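You operate a simulated robot arm through the tools that you are given. There is no shell and no other tool.

You run a simulated robot arm. Do the job below in one go: nothing can be reset, and whatever is moved stays where it is left.

JOB
Test the spare yellow probe, then stand it in the empty ring.
Fine: spares are in the upper orange drawer, shut it again; probe on the test block, press the purple button once, read the window before you lift it. Where these are worked on the way, their far stop is far enough and under half their travel is too little: upper orange drawer.

Only the result counts: the job must be done as asked and must still hold three seconds after the hand-in. Knocking over, shifting, dropping, spilling or breaking anything else fails it.

ROBOT AND FRAMES
A 6-joint arm with a two-finger gripper, fixed in place. Base frame: the origin is at the foot of the arm, x ahead of it, y to its left, z up. Units: cm, rad, N and s.
Its first joint turns from -2.897 to 2.897 rad. Payload 2.45 kg.
Tool frame: the origin (TCP) lies between the finger pads and is the grasp point; the fingertips stand 2 cm ahead of it; z points along the fingers, y is the line along which they close. The gripper opens to 14 cm. The gripper's body begins 16.8 cm behind the TCP.
Orientation is that of the tool frame in the base frame, as a unit quaternion [x, y, z, w]. With the fingers straight down and closing along the base's y, the tool's x points along the base's -x, its y along +y and its z along -z.

CONTROLS
- The arm moves only by the tool jog_arm. Its argument "steps" is a list that holds one entry, the list of rows, each a list of 7 numbers: the shift along the base's x, y, z in m, then the turn, a rotation vector about the base's x, y, z in rad, then the closure in counts, from 0 (fully open) to 255 (shut). In form: [[[x, y, z, ax, ay, az, fingers], ...]]. A call has 1 to 20 rows; each row is the pose to reach, as a shift and turn from the pose commanded when the call began. Rows are played at 5 a second. More than 5 cm and 0.15 rad between two rows, or a gripper value outside its range, and nothing of the call is played. A pose out of reach is approached as far as the arm can. The call stops where the force on the tool passes 40 N (or 10 N more than at its start, if that is more) or the arm is blocked; 0.2 s more then pass. Each finger travels about 4.5 cm/s and halts on what it meets, pressing with about 27 N; the grip force reading is that of the motor and also rises with nothing between the fingers. The clock runs only during rows and for 0.2 s after the last one: add rows that repeat a pose to give the fingers time. The reply holds the time, the measured pose of the TCP, the force on the tool along the base axes, the opening and the grip force, in the units named above and with some noise, with the torque about the TCP (base axes, N m) and any sound that the robot's microphone picked up, and new pictures: "show" is both (left out), scene, wrist or none.
- Cameras (640 x 400 px; columns grow to the right, rows downward): "scene" is fixed at [3, 65.86, 166.02]; the picture's right is [-0.03, -1.00, 0.00], its down [-0.71, 0.02, -0.70] and it looks along [0.70, -0.02, -0.71] (base axes); focal length 328 px, centre (320, 200). "wrist" rides on the gripper at [7.8, 1.1, -20.9] in the tool frame; the picture's right is [-0.14, 0.99, 0.00], its down [-0.92, -0.13, -0.37] and it looks along [-0.37, -0.05, 0.93] (tool axes); focal length 280 px, centre (320, 200). There is no depth. A picture from a camera that has moved, and an enlarged one, comes with that camera's place and axes in the base frame and with its lens. The place of the scene camera against the robot may be out by one fixed shift of up to 2.5 cm in any direction.
- inspect(camera, box): a new picture of the part [left, top, right, bottom] of that camera's present view, enlarged. It takes no simulated time.
- finish_job(): hands the job in; it is judged then, once.

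Places have to be worked out from the pictures, the camera data and where the tool is seen. Open the gripper and draw the arm clear of the work before you hand the job in, unless the task says otherwise.

The tools are called as name(argument=value, ...) on one line, values as JSON. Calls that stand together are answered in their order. jog_arm: Moves the arm, as the interface text tells. Its arguments: {"type":"object","properties":{"steps":{"type":"array","items":{"type":"array","items":{"type":"array","items":{"type":"number"}}}},"show":{"type":"string","enum":["both","scene","wrist","none"]}},"required":["steps"]} The other tools are called the same way: inspect (camera, box) takes an enlarged picture of a part of a camera's view; finish_job () hands the job in.

At the start:

```text
time_s: 0.0
ee_pos: [37.58, 46.54, 132.29]
tcp_rot: [0.0, 1.0, 0.0, 0.0]
ft_force: [0.3, 1.2, 0.1]
wrist_torque: [-0.01, 0.0, -0.02]
width: 14.0
finger_force: 0.0
```

scene: 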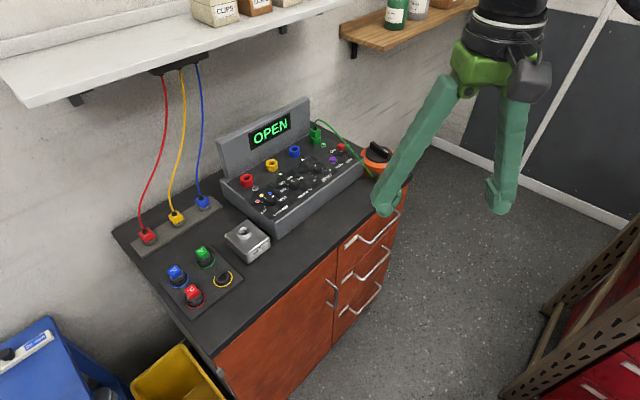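
wrist: 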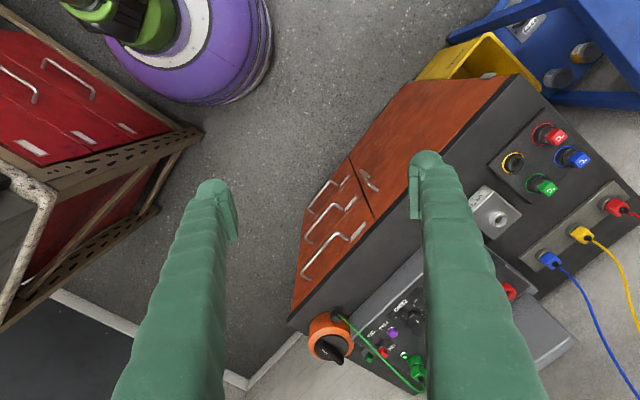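

I start with enlarged views of the bench to identify the drawers, test block, ring and button.

inspect(camera="scene", box=[110, 180, 270, 320])

inspect(camera="scene", box=[210, 90, 410, 230])

inspect(camera="scene", box=[300, 180, 420, 340])

inspect(camera="wrist", box=[280, 150, 440, 290])

inspect(camera="wrist", box=[440, 80, 640, 300])

```text
2.86 times, centred on (190, 250) of scene
camera zoom: at [3.0, 65.86, 166.02], right [-0.03, -1.0, 0.0], down [-0.71, 0.02, -0.7], along [0.7, -0.02, -0.71], focal length 938 px, centre (691, 57)
```

zoom: 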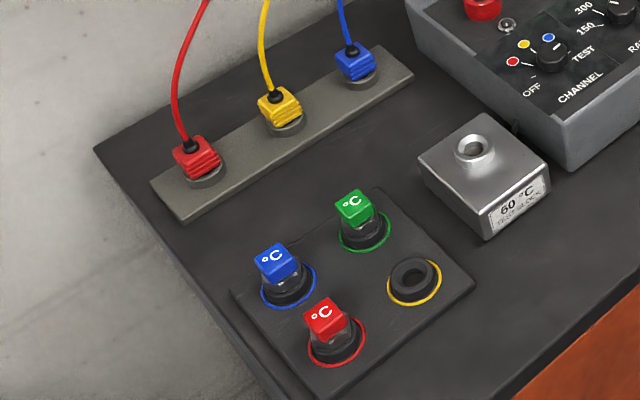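

```text
2.86 times, centred on (310, 160) of scene
camera zoom: at [3.0, 65.86, 166.02], right [-0.03, -1.0, 0.0], down [-0.71, 0.02, -0.7], along [0.7, -0.02, -0.71], focal length 938 px, centre (349, 314)
```

zoom: 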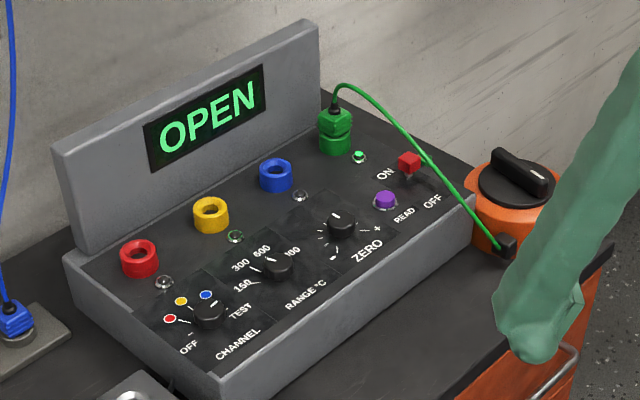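

```text
2.50 times, centred on (360, 260) of scene
camera zoom: at [3.0, 65.86, 166.02], right [-0.03, -1.0, 0.0], down [-0.71, 0.02, -0.7], along [0.7, -0.02, -0.71], focal length 821 px, centre (220, 50)
```

zoom: 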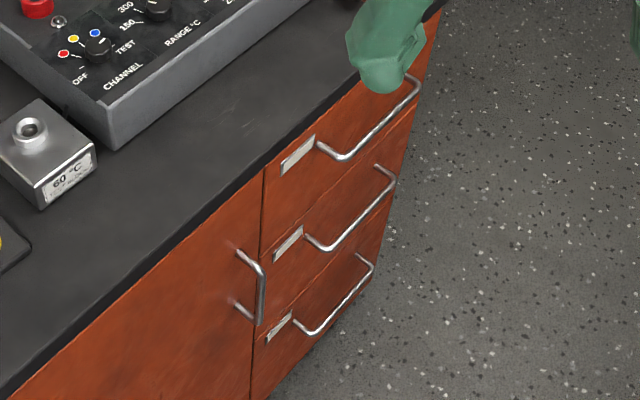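

```text
2.86 times, centred on (360, 220) of wrist
camera zoom: at [29.64, 47.67, 153.06], right [0.14, 0.99, 0.0], down [0.92, -0.13, 0.37], along [0.37, -0.05, -0.93], focal length 801 px, centre (206, 143)
```

zoom: 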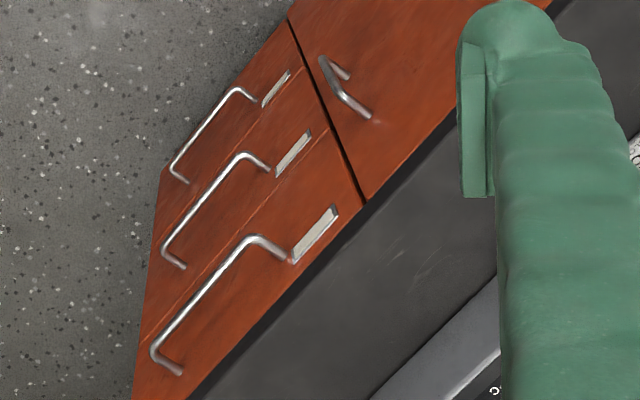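

```text
1.82 times, centred on (540, 190) of wrist
camera zoom: at [29.64, 47.67, 153.06], right [0.14, 0.99, 0.0], down [0.92, -0.13, 0.37], along [0.37, -0.05, -0.93], focal length 510 px, centre (-80, 218)
```

zoom: 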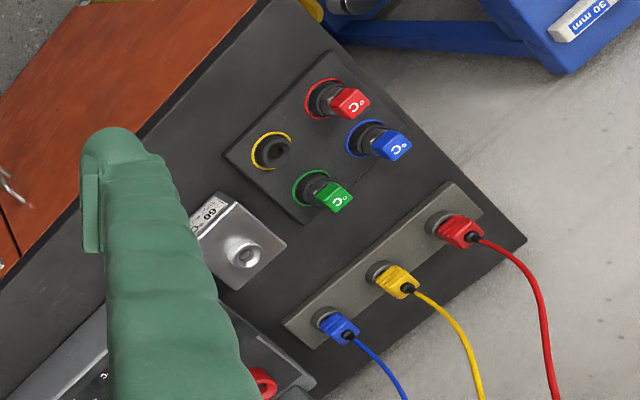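

The bench stands about 45° to the base, with its front facing the robot. I turn the tool 45° to face it and move a little closer, which gives new wrist views to triangulate from.

jog_arm(steps=[[[0.01, 0.01, 0, 0, 0, 0.14, 0], [0.02, 0.02, 0, 0, 0, 0.28, 0], [0.03, 0.03, 0, 0, 0, 0.42, 0], [0.04, 0.04, 0, 0, 0, 0.56, 0], [0.05, 0.05, 0, 0, 0, 0.7, 0], [0.05, 0.05, 0, 0, 0, 0.785, 0], [0.05, 0.05, 0, 0, 0, 0.785, 0]]])

```text
time_s: 1.6
ee_pos: [42.67, 51.65, 132.19]
tcp_rot: [-0.383, 0.924, 0.0, -0.001]
ft_force: [-0.5, -0.1, 0.0]
wrist_torque: [0.0, -0.04, -0.02]
width: 14.01
finger_force: 0.0
camera wrist: at [36.17, 46.83, 153.06], right [-0.6, 0.8, 0.0], down [0.74, 0.56, 0.37], along [0.29, 0.22, -0.93], focal length 280 px, centre (320, 200)
```

scene: 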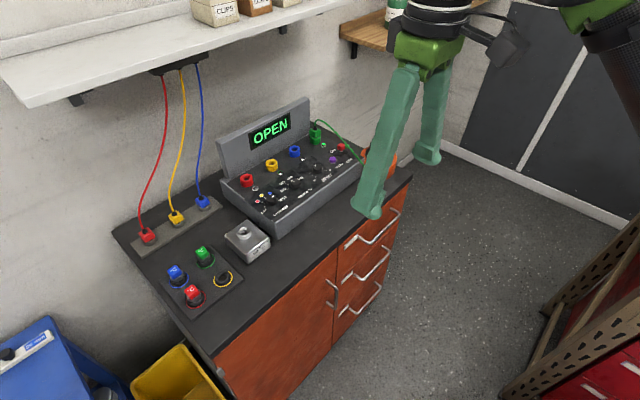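
wrist: 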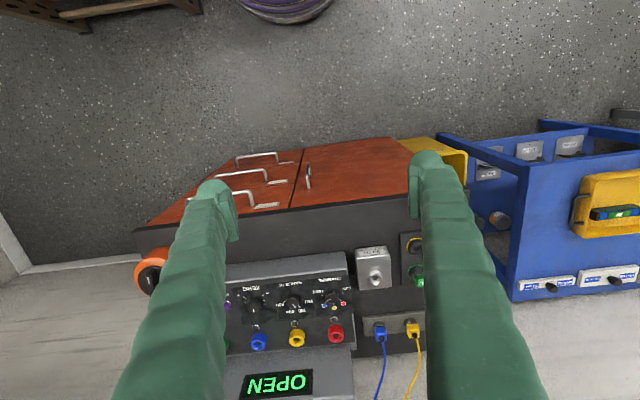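

The bench now lies almost level in the wrist picture. I enlarge parts of it to get accurate pixels.

inspect(camera="wrist", box=[340, 220, 440, 350])

inspect(camera="wrist", box=[180, 130, 340, 230])

inspect(camera="wrist", box=[220, 240, 380, 400])

```text
3.08 times, centred on (390, 285) of wrist
camera zoom: at [36.17, 46.83, 153.06], right [-0.6, 0.8, 0.0], down [0.74, 0.56, 0.37], along [0.29, 0.22, -0.93], focal length 863 px, centre (105, -62)
```

zoom: 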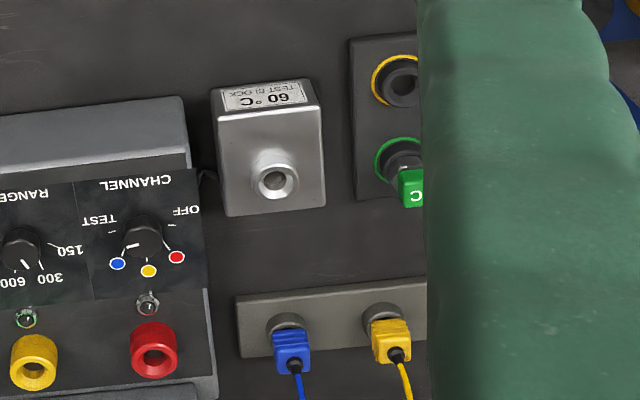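

```text
4.00 times, centred on (260, 180) of wrist
camera zoom: at [36.17, 46.83, 153.06], right [-0.6, 0.8, 0.0], down [0.74, 0.56, 0.37], along [0.29, 0.22, -0.93], focal length 1122 px, centre (560, 280)
```

zoom: 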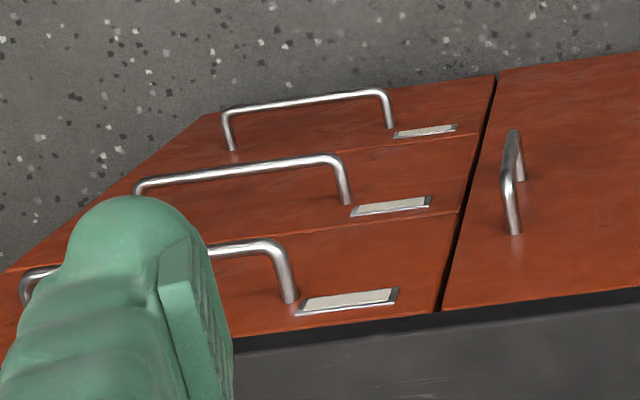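

```text
2.50 times, centred on (300, 320) of wrist
camera zoom: at [36.17, 46.83, 153.06], right [-0.6, 0.8, 0.0], down [0.74, 0.56, 0.37], along [0.29, 0.22, -0.93], focal length 701 px, centre (370, -100)
```

zoom: 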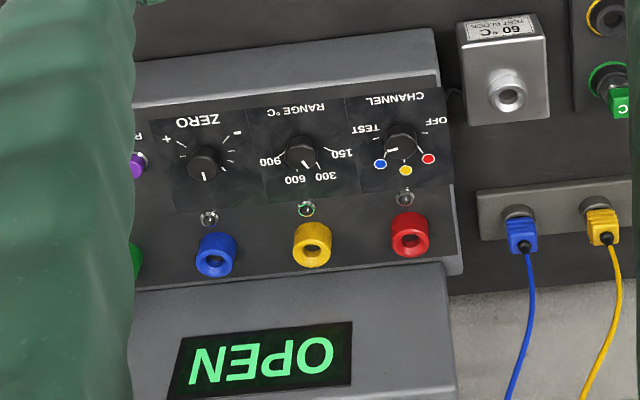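

For a longer baseline, I shift the tool about 25 cm along the bench towards the probe rings and look again.

jog_arm(steps=[[[-0.03, 0.03, 0, 0, 0, 0, 0], [-0.06, 0.06, 0, 0, 0, 0, 0], [-0.09, 0.09, 0, 0, 0, 0, 0], [-0.12, 0.12, 0, 0, 0, 0, 0], [-0.15, 0.15, 0, 0, 0, 0, 0], [-0.17, 0.18, 0, 0, 0, 0, 0], [-0.17, 0.18, 0, 0, 0, 0, 0], [-0.17, 0.18, 0, 0, 0, 0, 0]]])

inspect(camera="wrist", box=[220, 200, 420, 325])

```text
time_s: 3.4
ee_pos: [25.5, 69.17, 131.41]
tcp_rot: [-0.382, 0.924, 0.0, 0.0]
ft_force: [0.1, 0.3, 0.0]
wrist_torque: [-0.03, -0.01, 0.03]
width: 14.03
finger_force: 0.0
out of reach, approached as far as the arm can: row 6, 7, 8
camera wrist: at [18.99, 64.35, 152.15], right [-0.6, 0.8, 0.0], down [0.74, 0.56, 0.37], along [0.29, 0.22, -0.93], focal length 280 px, centre (320, 200)
```

scene: 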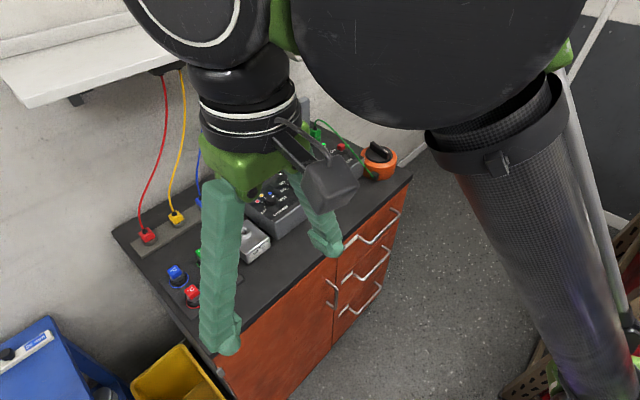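
wrist: 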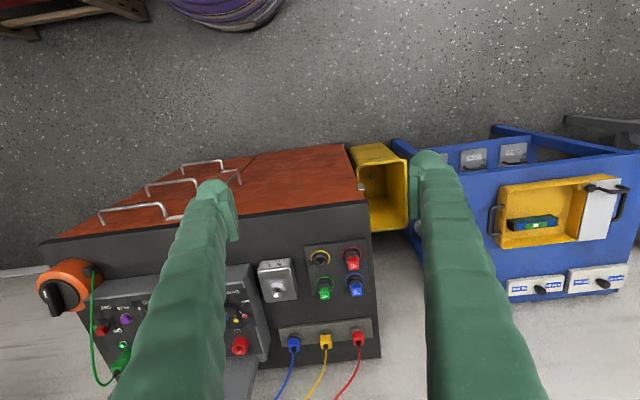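

```text
3.20 times, centred on (320, 262) of wrist
camera zoom: at [18.99, 64.35, 152.15], right [-0.6, 0.8, 0.0], down [0.74, 0.56, 0.37], along [0.29, 0.22, -0.93], focal length 897 px, centre (320, 0)
```

zoom: 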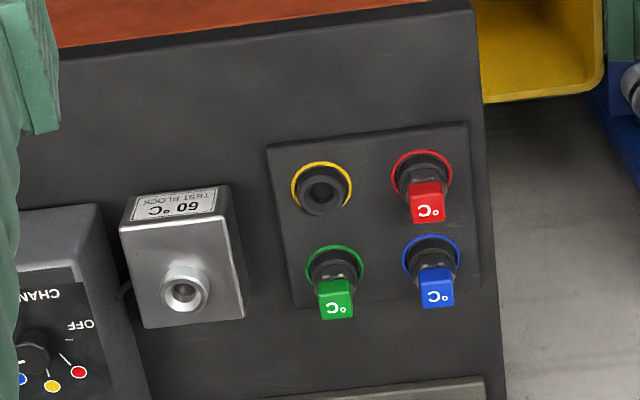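

Triangulating from the wrist views, I get:
- **Bench:** exactly at 45°, top at z≈89.
- **Test-block hole:** about (63.0, 84.1, 95.8).
- **Empty ring:** about (51.7, 89.1, 90.7).
- **Upper handle bar:** centre about (73.6, 41.1, 83.3), running along the bench.

I turn the tool so the fingers close along the bench normal. Then I go to a spot in front of and above the handle.

jog_arm(steps=[[[0.0316, -0.023, -0.0193, 0, 0, -0.1122, 60], [0.0633, -0.0459, -0.0386, 0, 0, -0.2244, 120], [0.0949, -0.0689, -0.0579, 0, 0, -0.3366, 195], [0.1266, -0.0919, -0.0771, 0, 0, -0.4488, 195], [0.1582, -0.1148, -0.0964, 0, 0, -0.561, 195], [0.1899, -0.1378, -0.1157, 0, 0, -0.6732, 195], [0.2215, -0.1607, -0.135, 0, 0, -0.7854, 195], [0.2531, -0.1837, -0.1543, 0, 0, -0.8976, 195], [0.2848, -0.2067, -0.1736, 0, 0, -1.0098, 195], [0.3164, -0.2296, -0.1929, 0, 0, -1.122, 195], [0.3481, -0.2526, -0.2121, 0, 0, -1.2342, 195], [0.3797, -0.2756, -0.2314, 0, 0, -1.3464, 195], [0.4114, -0.2985, -0.2507, 0, 0, -1.4586, 195], [0.443, -0.3215, -0.27, 0, 0, -1.5708, 195], [0.443, -0.3215, -0.27, 0, 0, -1.5708, 195], [0.443, -0.3215, -0.27, 0, 0, -1.5708, 195]]])

```text
time_s: 6.8
ee_pos: [69.78, 36.89, 104.45]
tcp_rot: [0.383, 0.924, -0.001, 0.0]
ft_force: [0.3, 0.5, 0.3]
wrist_torque: [-0.01, 0.02, 0.02]
width: 3.29
finger_force: 0.0
camera wrist: at [64.88, 43.13, 125.21], right [0.8, 0.6, 0.0], down [0.56, -0.74, 0.37], along [0.22, -0.29, -0.93], focal length 280 px, centre (320, 200)
```

scene: 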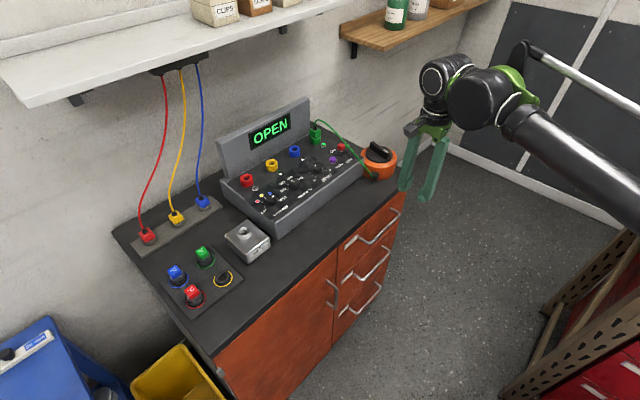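
wrist: 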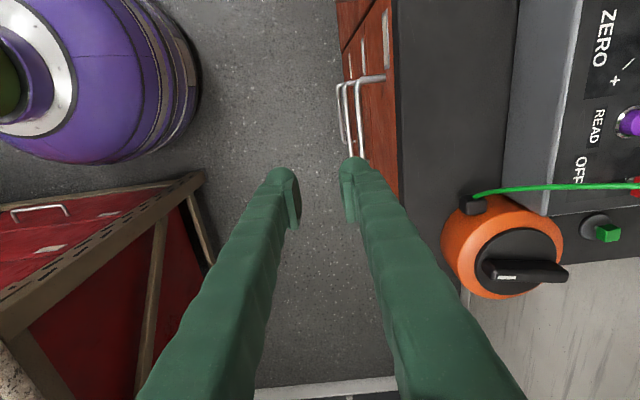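

The tool is now in front of the drawer. I enlarge the handle area to refine the bar position.

inspect(camera="wrist", box=[310, 40, 430, 210])

inspect(camera="scene", box=[330, 140, 460, 260])

```text
2.35 times, centred on (370, 125) of wrist
camera zoom: at [64.88, 43.13, 125.21], right [0.8, 0.6, 0.0], down [0.56, -0.74, 0.37], along [0.22, -0.29, -0.93], focal length 660 px, centre (202, 376)
```

zoom: 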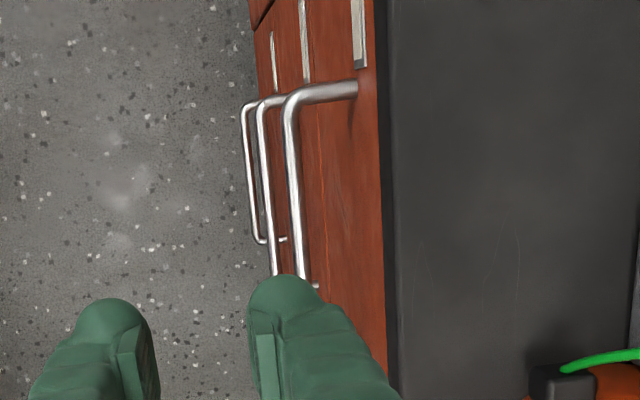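

```text
3.33 times, centred on (395, 200) of scene
camera zoom: at [3.0, 65.86, 166.02], right [-0.03, -1.0, 0.0], down [-0.71, 0.02, -0.7], along [0.7, -0.02, -0.71], focal length 1094 px, centre (70, 200)
```

zoom: 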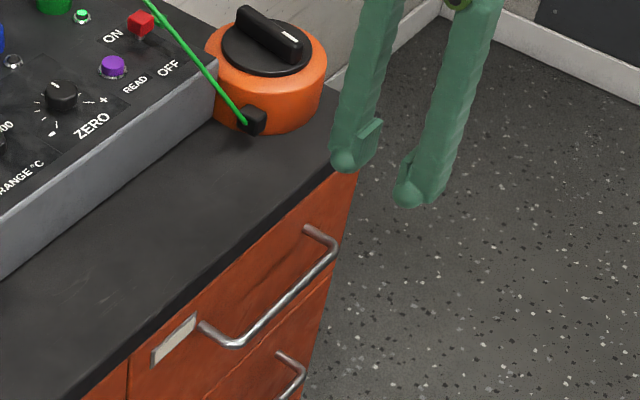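

The bar is at n≈81.4 (distance along the bench normal), z≈82.5, and the drawer face is at n≈85.5. That leaves about 3.5 cm behind the bar, so I go over it and lower the fingers, opened 2.8 cm, astride it.

jog_arm(steps=[[[0.021, 0.021, 0, 0, 0, 0, 204], [0.0417, 0.0417, 0, 0, 0, 0, 204], [0.0417, 0.0417, -0.04, 0, 0, 0, 204], [0.0417, 0.0417, -0.08, 0, 0, 0, 204], [0.0417, 0.0417, -0.12, 0, 0, 0, 204], [0.0417, 0.0417, -0.15, 0, 0, 0, 204], [0.0417, 0.0417, -0.17, 0, 0, 0, 204], [0.0417, 0.0417, -0.17, 0, 0, 0, 204]]])

inspect(camera="scene", box=[330, 140, 460, 260])

inspect(camera="wrist", box=[260, 60, 440, 240])

```text
time_s: 8.6
ee_pos: [73.91, 41.08, 87.31]
tcp_rot: [0.383, 0.924, 0.0, 0.0]
ft_force: [-0.3, 0.3, -0.2]
wrist_torque: [0.02, 0.01, -0.01]
width: 2.82
finger_force: 0.1
camera wrist: at [69.05, 47.43, 108.19], right [0.8, 0.6, 0.0], down [0.56, -0.74, 0.37], along [0.22, -0.29, -0.93], focal length 280 px, centre (320, 200)
```

scene: 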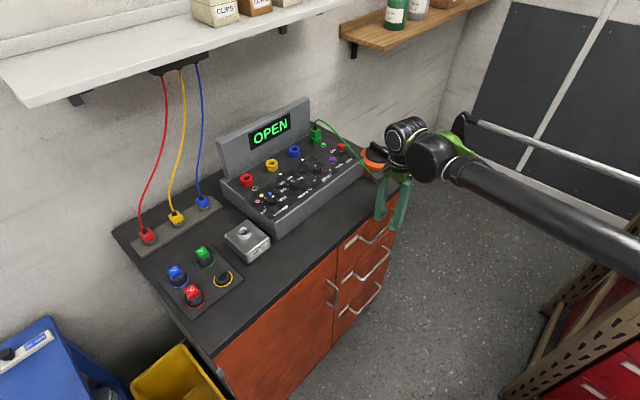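
wrist: 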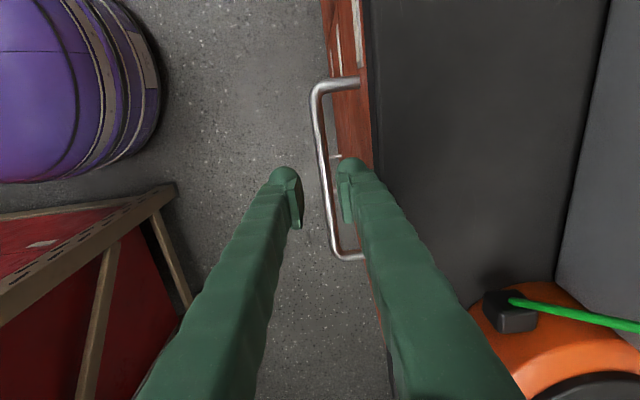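

```text
3.33 times, centred on (395, 200) of scene
camera zoom: at [3.0, 65.86, 166.02], right [-0.03, -1.0, 0.0], down [-0.71, 0.02, -0.7], along [0.7, -0.02, -0.71], focal length 1094 px, centre (70, 200)
```

zoom: 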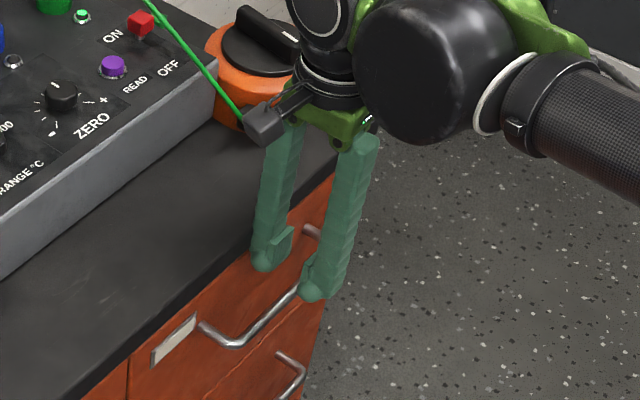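

```text
2.22 times, centred on (350, 150) of wrist
camera zoom: at [69.05, 47.43, 108.19], right [0.8, 0.6, 0.0], down [0.56, -0.74, 0.37], along [0.22, -0.29, -0.93], focal length 623 px, centre (253, 311)
```

zoom: 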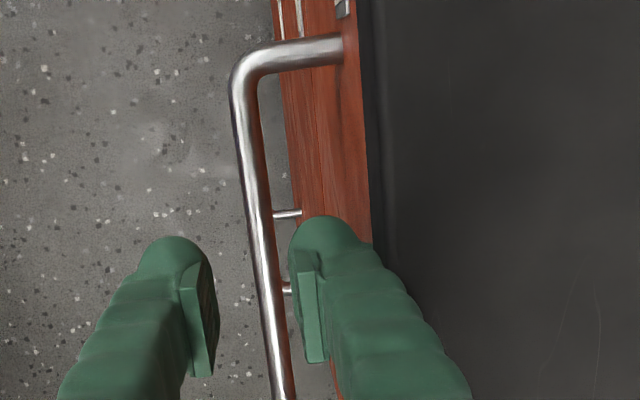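

The bar lies between the fingers, about 0.5 cm off centre. I correct that, go down 5 cm, and close on it.

jog_arm(steps=[[[0.0028, 0.0028, 0, 0, 0, 0, 204], [0.0028, 0.0028, -0.02, 0, 0, 0, 204], [0.0028, 0.0028, -0.04, 0, 0, 0, 204], [0.0028, 0.0028, -0.05, 0, 0, 0, 204], [0.0028, 0.0028, -0.05, 0, 0, 0, 204], [0.0028, 0.0028, -0.05, 0, 0, 0, 255], [0.0028, 0.0028, -0.05, 0, 0, 0, 255], [0.0028, 0.0028, -0.05, 0, 0, 0, 255], [0.0028, 0.0028, -0.05, 0, 0, 0, 255]]])

inspect(camera="scene", box=[330, 140, 460, 260])

```text
time_s: 10.6
ee_pos: [74.35, 41.45, 82.32]
tcp_rot: [0.382, 0.924, 0.0, 0.0]
ft_force: [-1.4, -0.7, -8.3]
wrist_torque: [-0.02, 0.04, 0.84]
width: 1.04
finger_force: 37.5
camera wrist: at [69.29, 47.69, 103.12], right [0.8, 0.6, 0.0], down [0.56, -0.74, 0.37], along [0.22, -0.29, -0.93], focal length 280 px, centre (320, 200)
```

scene: 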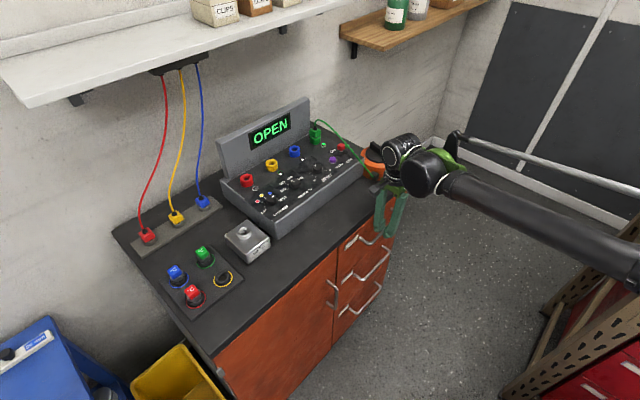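
wrist: 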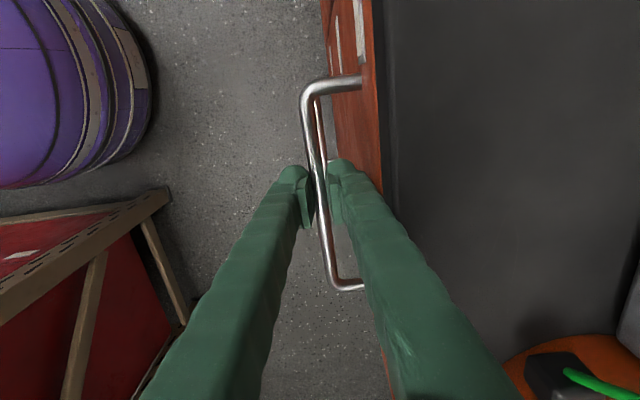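

```text
3.33 times, centred on (395, 200) of scene
camera zoom: at [3.0, 65.86, 166.02], right [-0.03, -1.0, 0.0], down [-0.71, 0.02, -0.7], along [0.7, -0.02, -0.71], focal length 1094 px, centre (70, 200)
```

zoom: 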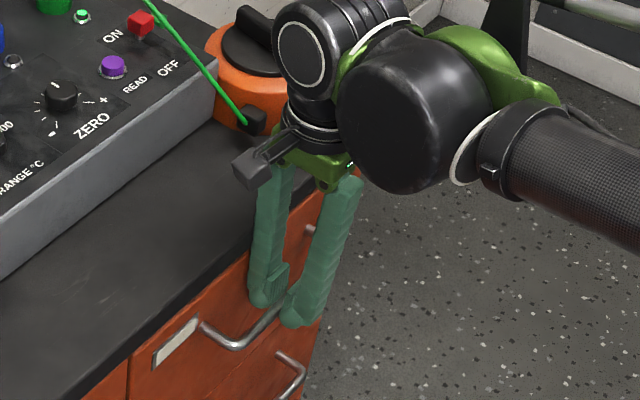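

The bar is gripped, at 1.04 cm opening. Now I pull the drawer straight out along the bench normal, watching the force.

jog_arm(steps=[[[-0.005, -0.005, 0, 0, 0, 0, 255], [-0.012, -0.012, 0, 0, 0, 0, 255], [-0.02, -0.02, 0, 0, 0, 0, 255], [-0.03, -0.03, 0, 0, 0, 0, 255], [-0.04, -0.04, 0, 0, 0, 0, 255], [-0.05, -0.05, 0, 0, 0, 0, 255], [-0.06, -0.06, 0, 0, 0, 0, 255], [-0.07, -0.07, 0, 0, 0, 0, 255], [-0.08, -0.08, 0, 0, 0, 0, 255], [-0.09, -0.09, 0, 0, 0, 0, 255], [-0.1, -0.1, 0, 0, 0, 0, 255], [-0.1, -0.1, 0, 0, 0, 0, 255]]])

```text
time_s: 13.2
ee_pos: [64.14, 31.25, 82.42]
tcp_rot: [0.383, 0.924, 0.0, 0.0]
ft_force: [-1.0, -1.7, -5.6]
wrist_torque: [0.02, 0.06, 0.8]
width: 0.97
finger_force: 37.1
camera wrist: at [59.2, 37.61, 103.23], right [0.8, 0.6, 0.0], down [0.56, -0.74, 0.37], along [0.22, -0.29, -0.93], focal length 280 px, centre (320, 200)
```

scene: 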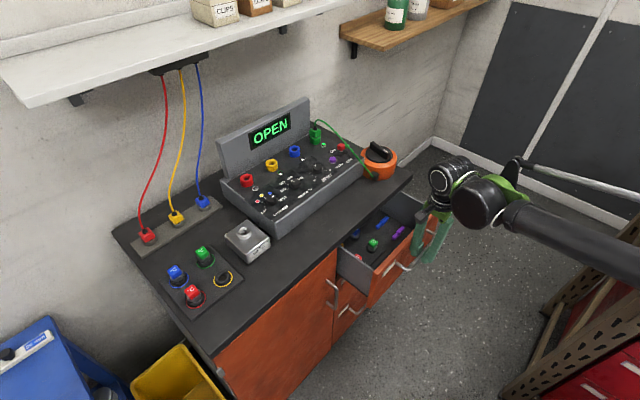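
wrist: 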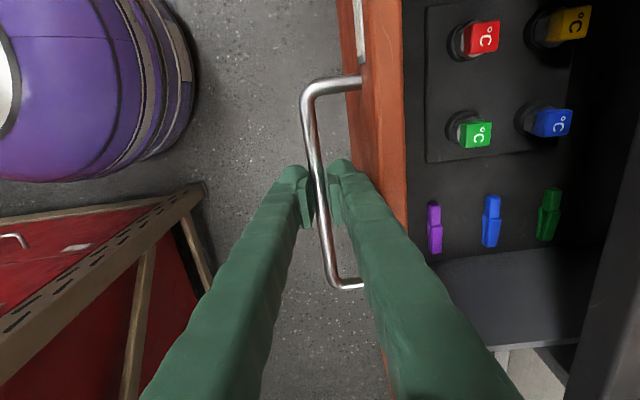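

The drawer slides freely, and four spare probes stand in a tray, with the yellow one at the back left. I keep pulling towards the far stop.

jog_arm(steps=[[[-0.01, -0.01, 0, 0, 0, 0, 255], [-0.02, -0.02, 0, 0, 0, 0, 255], [-0.03, -0.03, 0, 0, 0, 0, 255], [-0.04, -0.04, 0, 0, 0, 0, 255], [-0.05, -0.05, 0, 0, 0, 0, 255], [-0.06, -0.06, 0, 0, 0, 0, 255], [-0.07, -0.07, 0, 0, 0, 0, 255], [-0.08, -0.08, 0, 0, 0, 0, 255], [-0.09, -0.09, 0, 0, 0, 0, 255], [-0.1, -0.1, 0, 0, 0, 0, 255], [-0.11, -0.11, 0, 0, 0, 0, 255], [-0.12, -0.12, 0, 0, 0, 0, 255]]])

```text
time_s: 15.8
ee_pos: [52.21, 19.34, 82.35]
tcp_rot: [0.383, 0.924, 0.0, 0.0]
ft_force: [0.4, -1.9, 25.3]
wrist_torque: [-0.11, -0.09, 0.8]
width: 0.99
finger_force: 37.4
camera wrist: at [47.17, 25.59, 103.23], right [0.8, 0.6, 0.0], down [0.56, -0.74, 0.37], along [0.22, -0.29, -0.93], focal length 280 px, centre (320, 200)
```

scene: 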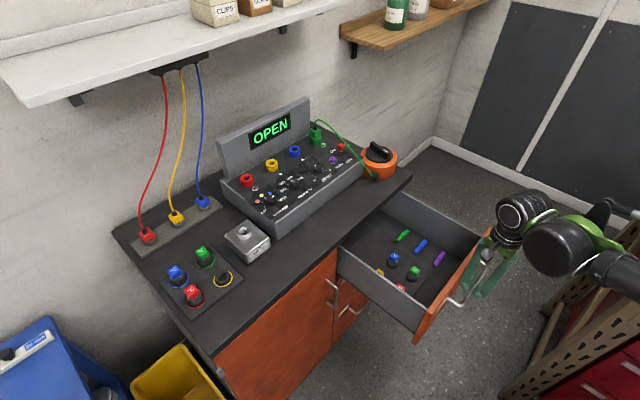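
wrist: 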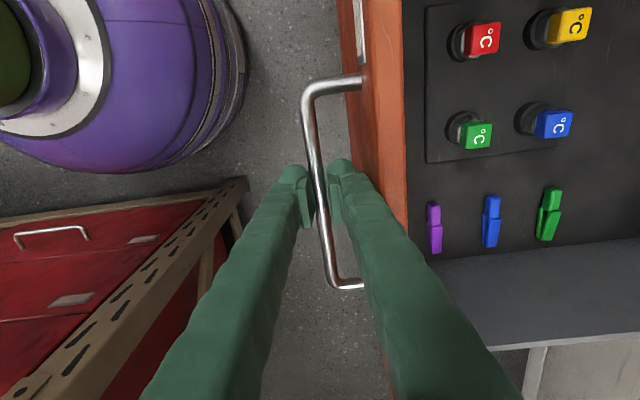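

The drawer is out about 31 cm, well past half, and the spares are fully exposed. I release the bar, rise straight up, and look into the drawer.

jog_arm(steps=[[[0, 0, 0, 0, 0, 0, 204], [0, 0, 0, 0, 0, 0, 204], [0, 0, 0, 0, 0, 0, 204], [0, 0, 0.02, 0, 0, 0, 204], [0, 0, 0.06, 0, 0, 0, 204], [0, 0, 0.1, 0, 0, 0, 204], [0, 0, 0.14, 0, 0, 0, 204], [0, 0, 0.18, 0, 0, 0, 204], [0, 0, 0.22, 0, 0, 0, 204], [0, 0, 0.22, 0, 0, 0, 204]]])

inspect(camera="scene", box=[320, 180, 500, 350])

inspect(camera="wrist", box=[360, 0, 640, 240])

```text
time_s: 18.0
ee_pos: [52.22, 19.39, 104.3]
tcp_rot: [0.383, 0.924, 0.0, 0.001]
ft_force: [-0.1, 0.5, 0.8]
wrist_torque: [0.01, 0.03, 0.02]
width: 2.82
finger_force: 0.1
camera wrist: at [47.22, 25.62, 125.18], right [0.8, 0.6, 0.0], down [0.56, -0.74, 0.37], along [0.22, -0.29, -0.93], focal length 280 px, centre (320, 200)
```

scene: 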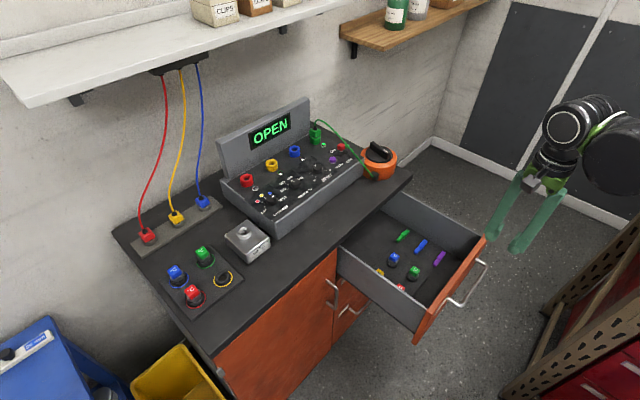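
wrist: 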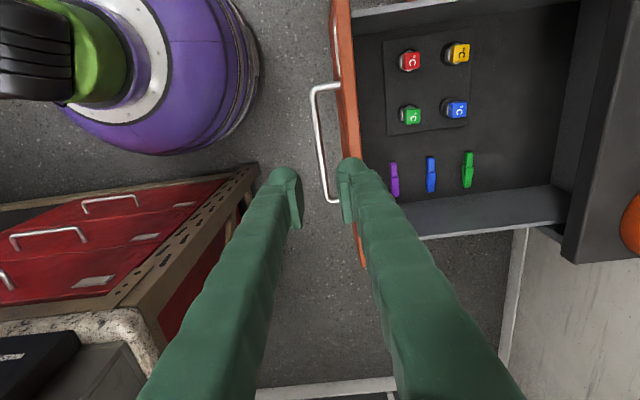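

```text
2.35 times, centred on (410, 265) of scene
camera zoom: at [3.0, 65.86, 166.02], right [-0.03, -1.0, 0.0], down [-0.71, 0.02, -0.7], along [0.7, -0.02, -0.71], focal length 772 px, centre (108, 47)
```

zoom: 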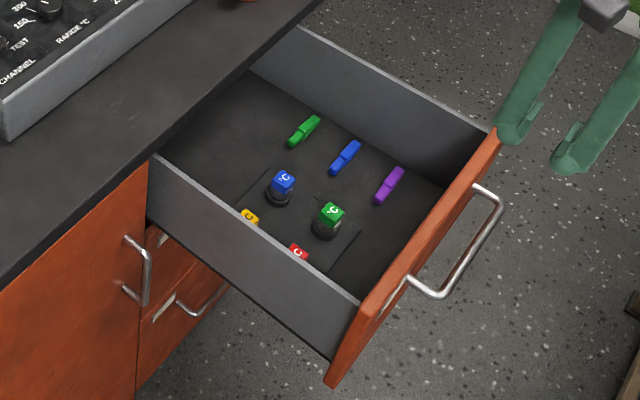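

```text
1.67 times, centred on (500, 120) of wrist
camera zoom: at [47.22, 25.62, 125.18], right [0.8, 0.6, 0.0], down [0.56, -0.74, 0.37], along [0.22, -0.29, -0.93], focal length 467 px, centre (20, 333)
```

zoom: 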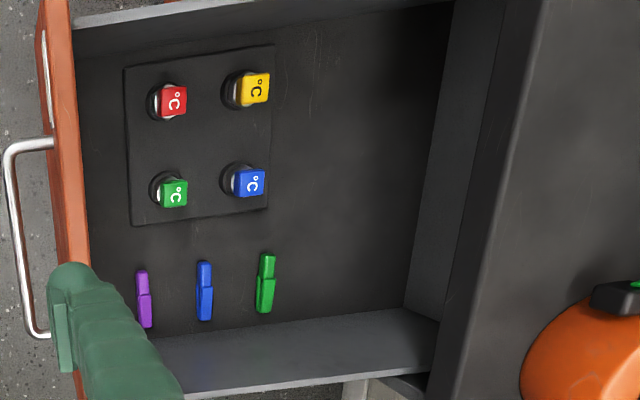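

The yellow head is at n≈75.6, l≈-13.1 (l runs along the bench, positive to the left), with its top at z≈72.5. The red probe is 8 cm in front of it and the drawer wall is at about l=-8.5. The test block is at radius ≈105, so I need a grip tilted forward about 35°. I first yaw the tool -90° and move above the probe.

jog_arm(steps=[[[0.0034, 0.0165, 0.0, 0, 0, -0.1428, 178], [0.0067, 0.0329, 0, 0, 0, -0.2856, 178], [0.0101, 0.0494, 0, 0, 0, -0.4284, 178], [0.0135, 0.0658, 0, 0, 0, -0.5712, 178], [0.0168, 0.0823, 0, 0, 0, -0.714, 178], [0.0202, 0.0987, 0, 0, 0, -0.8568, 178], [0.0235, 0.1152, 0, 0, 0, -0.9996, 178], [0.0269, 0.1316, 0, 0, 0, -1.1424, 178], [0.0303, 0.1481, 0, 0, 0, -1.2852, 178], [0.0336, 0.1645, 0, 0, 0, -1.428, 178], [0.037, 0.181, 0, 0, 0, -1.5708, 178], [0.037, 0.181, 0, 0, 0, -1.5708, 178]]])

```text
time_s: 20.6
ee_pos: [55.83, 37.47, 104.42]
tcp_rot: [0.924, 0.382, 0.0, 0.0]
ft_force: [0.4, -0.6, -0.5]
wrist_torque: [0.01, 0.01, 0.0]
width: 4.25
finger_force: 0.1
camera wrist: at [61.96, 42.2, 125.24], right [0.6, -0.8, 0.0], down [-0.74, -0.56, 0.37], along [-0.29, -0.22, -0.93], focal length 280 px, centre (320, 200)
```

scene: 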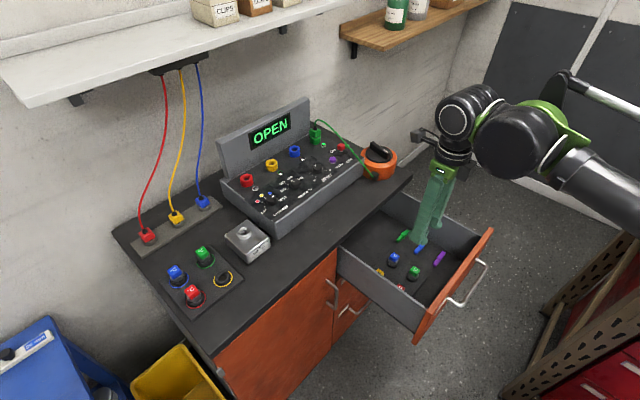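
wrist: 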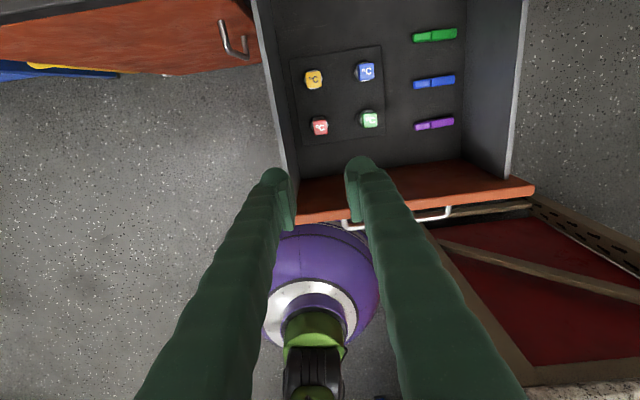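

The yaw worked. Now I tilt the tool forward 35° about the bench axis in place, so the fingers point down and towards the bench.

jog_arm(steps=[[[0, 0, 0, 0.0863, -0.0863, 0, 178], [0, 0, 0, 0.1726, -0.1726, 0, 178], [0, 0, 0, 0.2588, -0.2588, 0, 178], [0, 0, 0, 0.3451, -0.3451, 0, 178], [0, 0, 0, 0.4313, -0.4313, 0, 178], [0, 0, 0, 0.4313, -0.4313, 0, 178]]])

inspect(camera="wrist", box=[220, 60, 420, 200])

```text
time_s: 22.0
ee_pos: [55.88, 37.43, 104.36]
tcp_rot: [0.881, 0.365, 0.278, -0.115]
ft_force: [-0.1, -0.2, -0.7]
wrist_torque: [0.02, -0.01, 0.03]
width: 4.22
finger_force: 0.1
camera wrist: at [52.52, 32.74, 125.91], right [0.62, -0.78, -0.08], down [-0.77, -0.59, -0.23], along [0.13, 0.2, -0.97], focal length 280 px, centre (320, 200)
```

scene: 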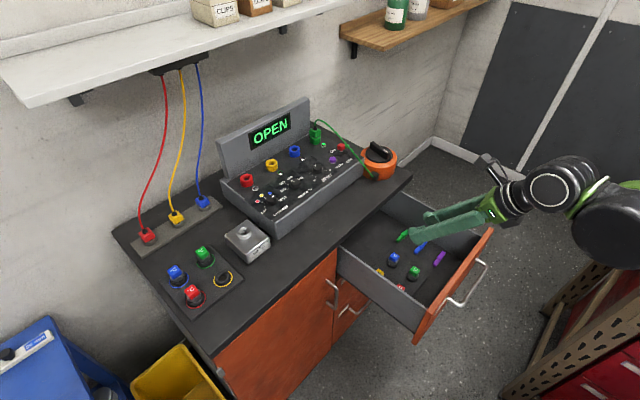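
wrist: 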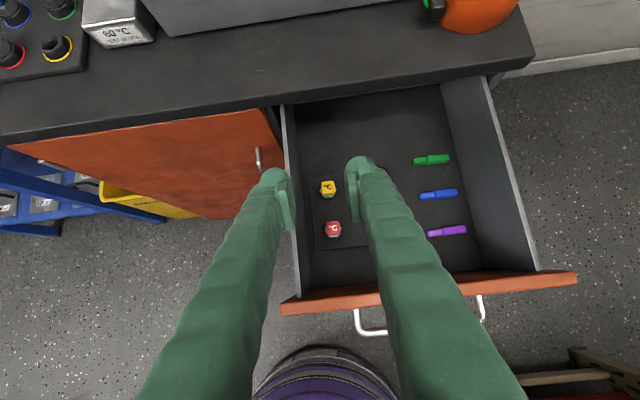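

```text
2.86 times, centred on (320, 130) of wrist
camera zoom: at [52.52, 32.74, 125.91], right [0.62, -0.78, -0.08], down [-0.77, -0.59, -0.23], along [0.13, 0.2, -0.97], focal length 801 px, centre (320, 400)
```

zoom: 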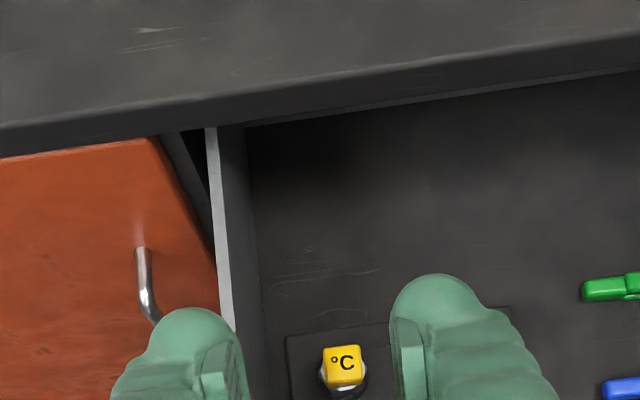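

With the tilted view the yellow head is confirmed at n≈75.5, l≈-13.0. I move to a pre-grasp above it at z≈80 and look closely.

jog_arm(steps=[[[0.012, 0.012, -0.035, 0, 0, 0, 178], [0.024, 0.024, -0.07, 0, 0, 0, 178], [0.036, 0.036, -0.105, 0, 0, 0, 178], [0.048, 0.048, -0.14, 0, 0, 0, 178], [0.058, 0.058, -0.175, 0, 0, 0, 178], [0.0635, 0.0635, -0.21, 0, 0, 0, 178], [0.0672, 0.0672, -0.235, 0, 0, 0, 178], [0.0672, 0.0672, -0.235, 0, 0, 0, 178]]])

inspect(camera="wrist", box=[220, 140, 420, 260])

inspect(camera="scene", box=[330, 180, 490, 300])

```text
time_s: 23.8
ee_pos: [62.65, 44.33, 80.74]
tcp_rot: [0.881, 0.365, 0.277, -0.115]
ft_force: [0.1, 0.4, 0.8]
wrist_torque: [0.0, 0.0, 0.0]
width: 4.23
finger_force: 0.2
camera wrist: at [59.23, 39.56, 102.47], right [0.62, -0.78, -0.08], down [-0.77, -0.59, -0.23], along [0.13, 0.2, -0.97], focal length 280 px, centre (320, 200)
```

scene: 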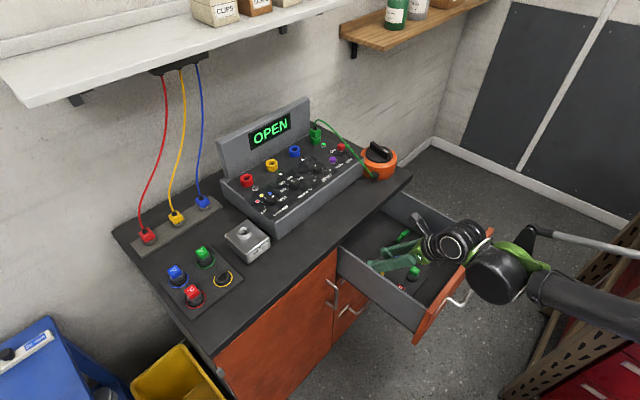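
wrist: 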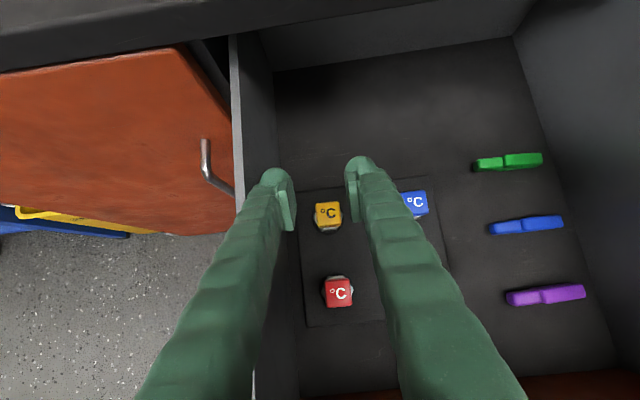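

```text
3.20 times, centred on (320, 200) of wrist
camera zoom: at [59.23, 39.56, 102.47], right [0.62, -0.78, -0.08], down [-0.77, -0.59, -0.23], along [0.13, 0.2, -0.97], focal length 897 px, centre (320, 200)
```

zoom: 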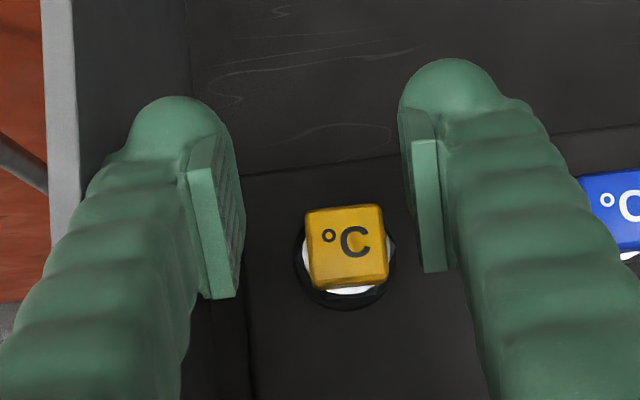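

```text
3.33 times, centred on (410, 240) of scene
camera zoom: at [3.0, 65.86, 166.02], right [-0.03, -1.0, 0.0], down [-0.71, 0.02, -0.7], along [0.7, -0.02, -0.71], focal length 1094 px, centre (20, 67)
```

zoom: 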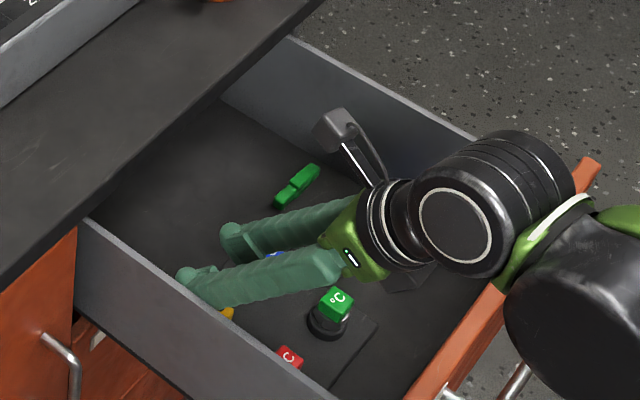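

I need the head and collar heights before choosing the grasp height, so I zoom in tightly on the yellow and red probes, and on the bench probes.

inspect(camera="wrist", box=[300, 190, 364, 230])

inspect(camera="wrist", box=[306, 265, 370, 315])

inspect(camera="scene", box=[160, 240, 250, 310])

inspect(camera="scene", box=[396, 255, 436, 290])

```text
10.00 times, centred on (332, 210) of wrist
camera zoom: at [59.23, 39.56, 102.47], right [0.62, -0.78, -0.08], down [-0.77, -0.59, -0.23], along [0.13, 0.2, -0.97], focal length 2804 px, centre (200, 100)
```

zoom: 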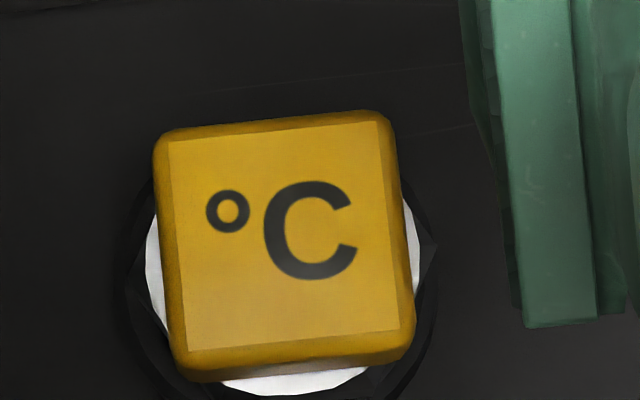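

```text
8.00 times, centred on (338, 290) of wrist
camera zoom: at [59.23, 39.56, 102.47], right [0.62, -0.78, -0.08], down [-0.77, -0.59, -0.23], along [0.13, 0.2, -0.97], focal length 2243 px, centre (176, -520)
```

zoom: 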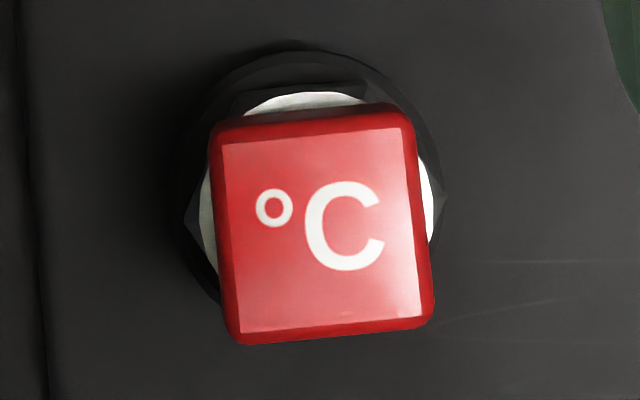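

```text
5.71 times, centred on (205, 275) of scene
camera zoom: at [3.0, 65.86, 166.02], right [-0.03, -1.0, 0.0], down [-0.71, 0.02, -0.7], along [0.7, -0.02, -0.71], focal length 1876 px, centre (977, -229)
```

zoom: 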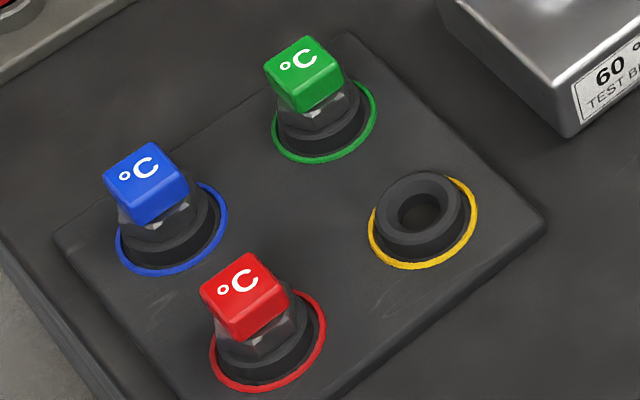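

```text
11.43 times, centred on (416, 272) of scene
camera zoom: at [3.0, 65.86, 166.02], right [-0.03, -1.0, 0.0], down [-0.71, 0.02, -0.7], along [0.7, -0.02, -0.71], focal length 3751 px, centre (-777, -629)
```

zoom: 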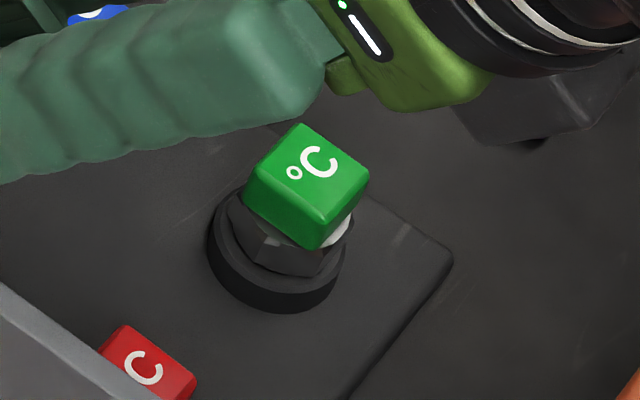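

The probe has a cube head (about 2.5 wide, 1.8 high, z≈70.7–72.5) above a slightly wider hex nut, so only the head should be gripped. Less tilt gives better contact, so before grasping I check in free air how much tilt the test block needs. I rise and travel to above the hole.

jog_arm(steps=[[[0, 0, 0.045, 0, 0, 0, 178], [0, 0, 0.09, 0, 0, 0, 178], [0, 0, 0.135, 0, 0, 0, 178], [0, 0, 0.18, 0, 0, 0, 178], [0, 0, 0.225, 0, 0, 0, 178], [0, 0, 0.25, 0, 0, 0, 178], [0, 0.045, 0.255, 0, 0, 0, 178], [0, 0.09, 0.255, 0, 0, 0, 178], [0, 0.135, 0.255, 0, 0, 0, 178], [0, 0.18, 0.255, 0, 0, 0, 178], [0, 0.225, 0.255, 0, 0, 0, 178], [0, 0.27, 0.255, 0, 0, 0, 178], [0, 0.315, 0.255, 0, 0, 0, 178], [0, 0.355, 0.255, 0, 0, 0, 178], [0.003, 0.398, 0.255, 0, 0, 0, 178], [0.003, 0.398, 0.255, 0, 0, 0, 178]]])

```text
time_s: 27.2
ee_pos: [69.36, 78.43, 106.37]
tcp_rot: [0.85, 0.428, 0.265, -0.157]
ft_force: [0.5, -0.4, -0.1]
wrist_torque: [-0.01, 0.02, -0.01]
width: 4.21
finger_force: 0.0
out of reach, approached as far as the arm can: row 8, 9, 10, 11, 12, 13, 14, 15, 16
camera wrist: at [67.23, 72.55, 127.76], right [0.74, -0.67, -0.12], down [-0.67, -0.7, -0.24], along [0.07, 0.25, -0.96], focal length 280 px, centre (320, 200)
```

scene: 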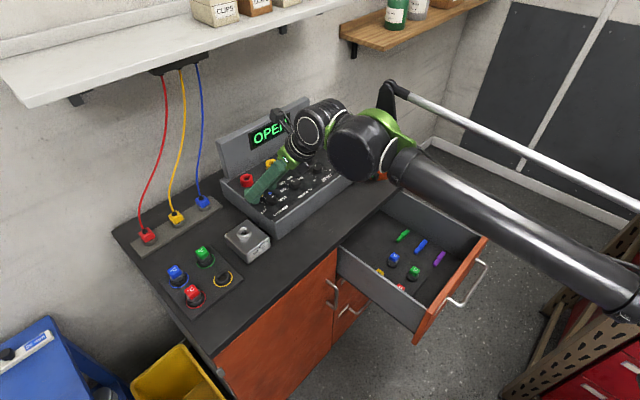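
wrist: 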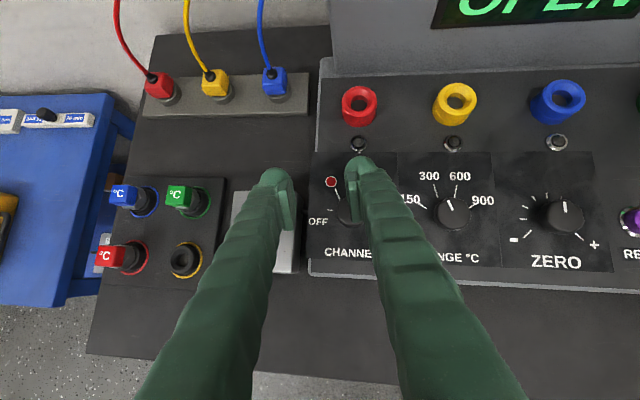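

The tool roll hits a joint limit with this facing, since the orientation slipped about 8°. So I need the opposite facing, with the camera on the robot side. I retreat, straighten the tool, and then yaw back by about 168°.

jog_arm(steps=[[[-0.024, -0.0355, 0.011, -0.066, 0.0421, 0, 178], [-0.048, -0.071, 0.022, -0.132, 0.0843, 0, 178], [-0.073, -0.1065, 0.034, -0.198, 0.1264, 0, 178], [-0.097, -0.142, 0.045, -0.264, 0.1685, 0, 178], [-0.121, -0.1775, 0.056, -0.33, 0.2106, 0, 178], [-0.145, -0.213, 0.067, -0.396, 0.2528, 0, 178], [-0.17, -0.2485, 0.079, -0.462, 0.2949, 0, 178], [-0.194, -0.284, 0.09, -0.528, 0.337, 0, 178], [-0.194, -0.284, 0.09, -0.528, 0.337, 0, 178]]], show="none")

inspect(camera="scene", box=[0, 0, 640, 400])

```text
time_s: 29.2
ee_pos: [50.11, 49.91, 115.26]
tcp_rot: [0.891, 0.454, -0.001, -0.002]
ft_force: [0.4, 0.3, -0.2]
wrist_torque: [-0.01, 0.01, -0.01]
width: 4.25
finger_force: 0.0
out of reach, approached as far as the arm can: row 4, 5, 6, 7
```

```text
1.00 times, centred on (320, 200) of scene (not enlarged: the box is as wide or as high as the picture)
camera zoom: at [3.0, 65.86, 166.02], right [-0.03, -1.0, 0.0], down [-0.71, 0.02, -0.7], along [0.7, -0.02, -0.71], focal length 328 px, centre (320, 200)
```

zoom: 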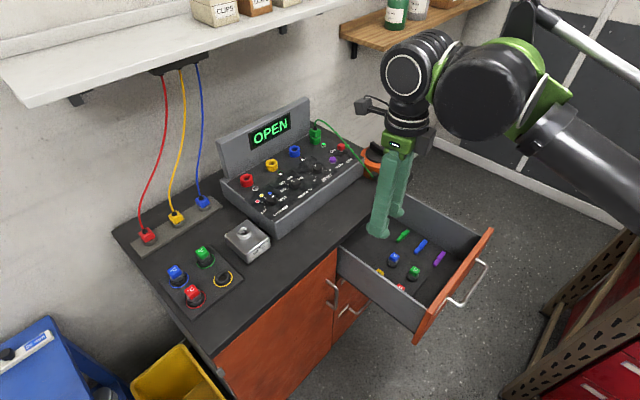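

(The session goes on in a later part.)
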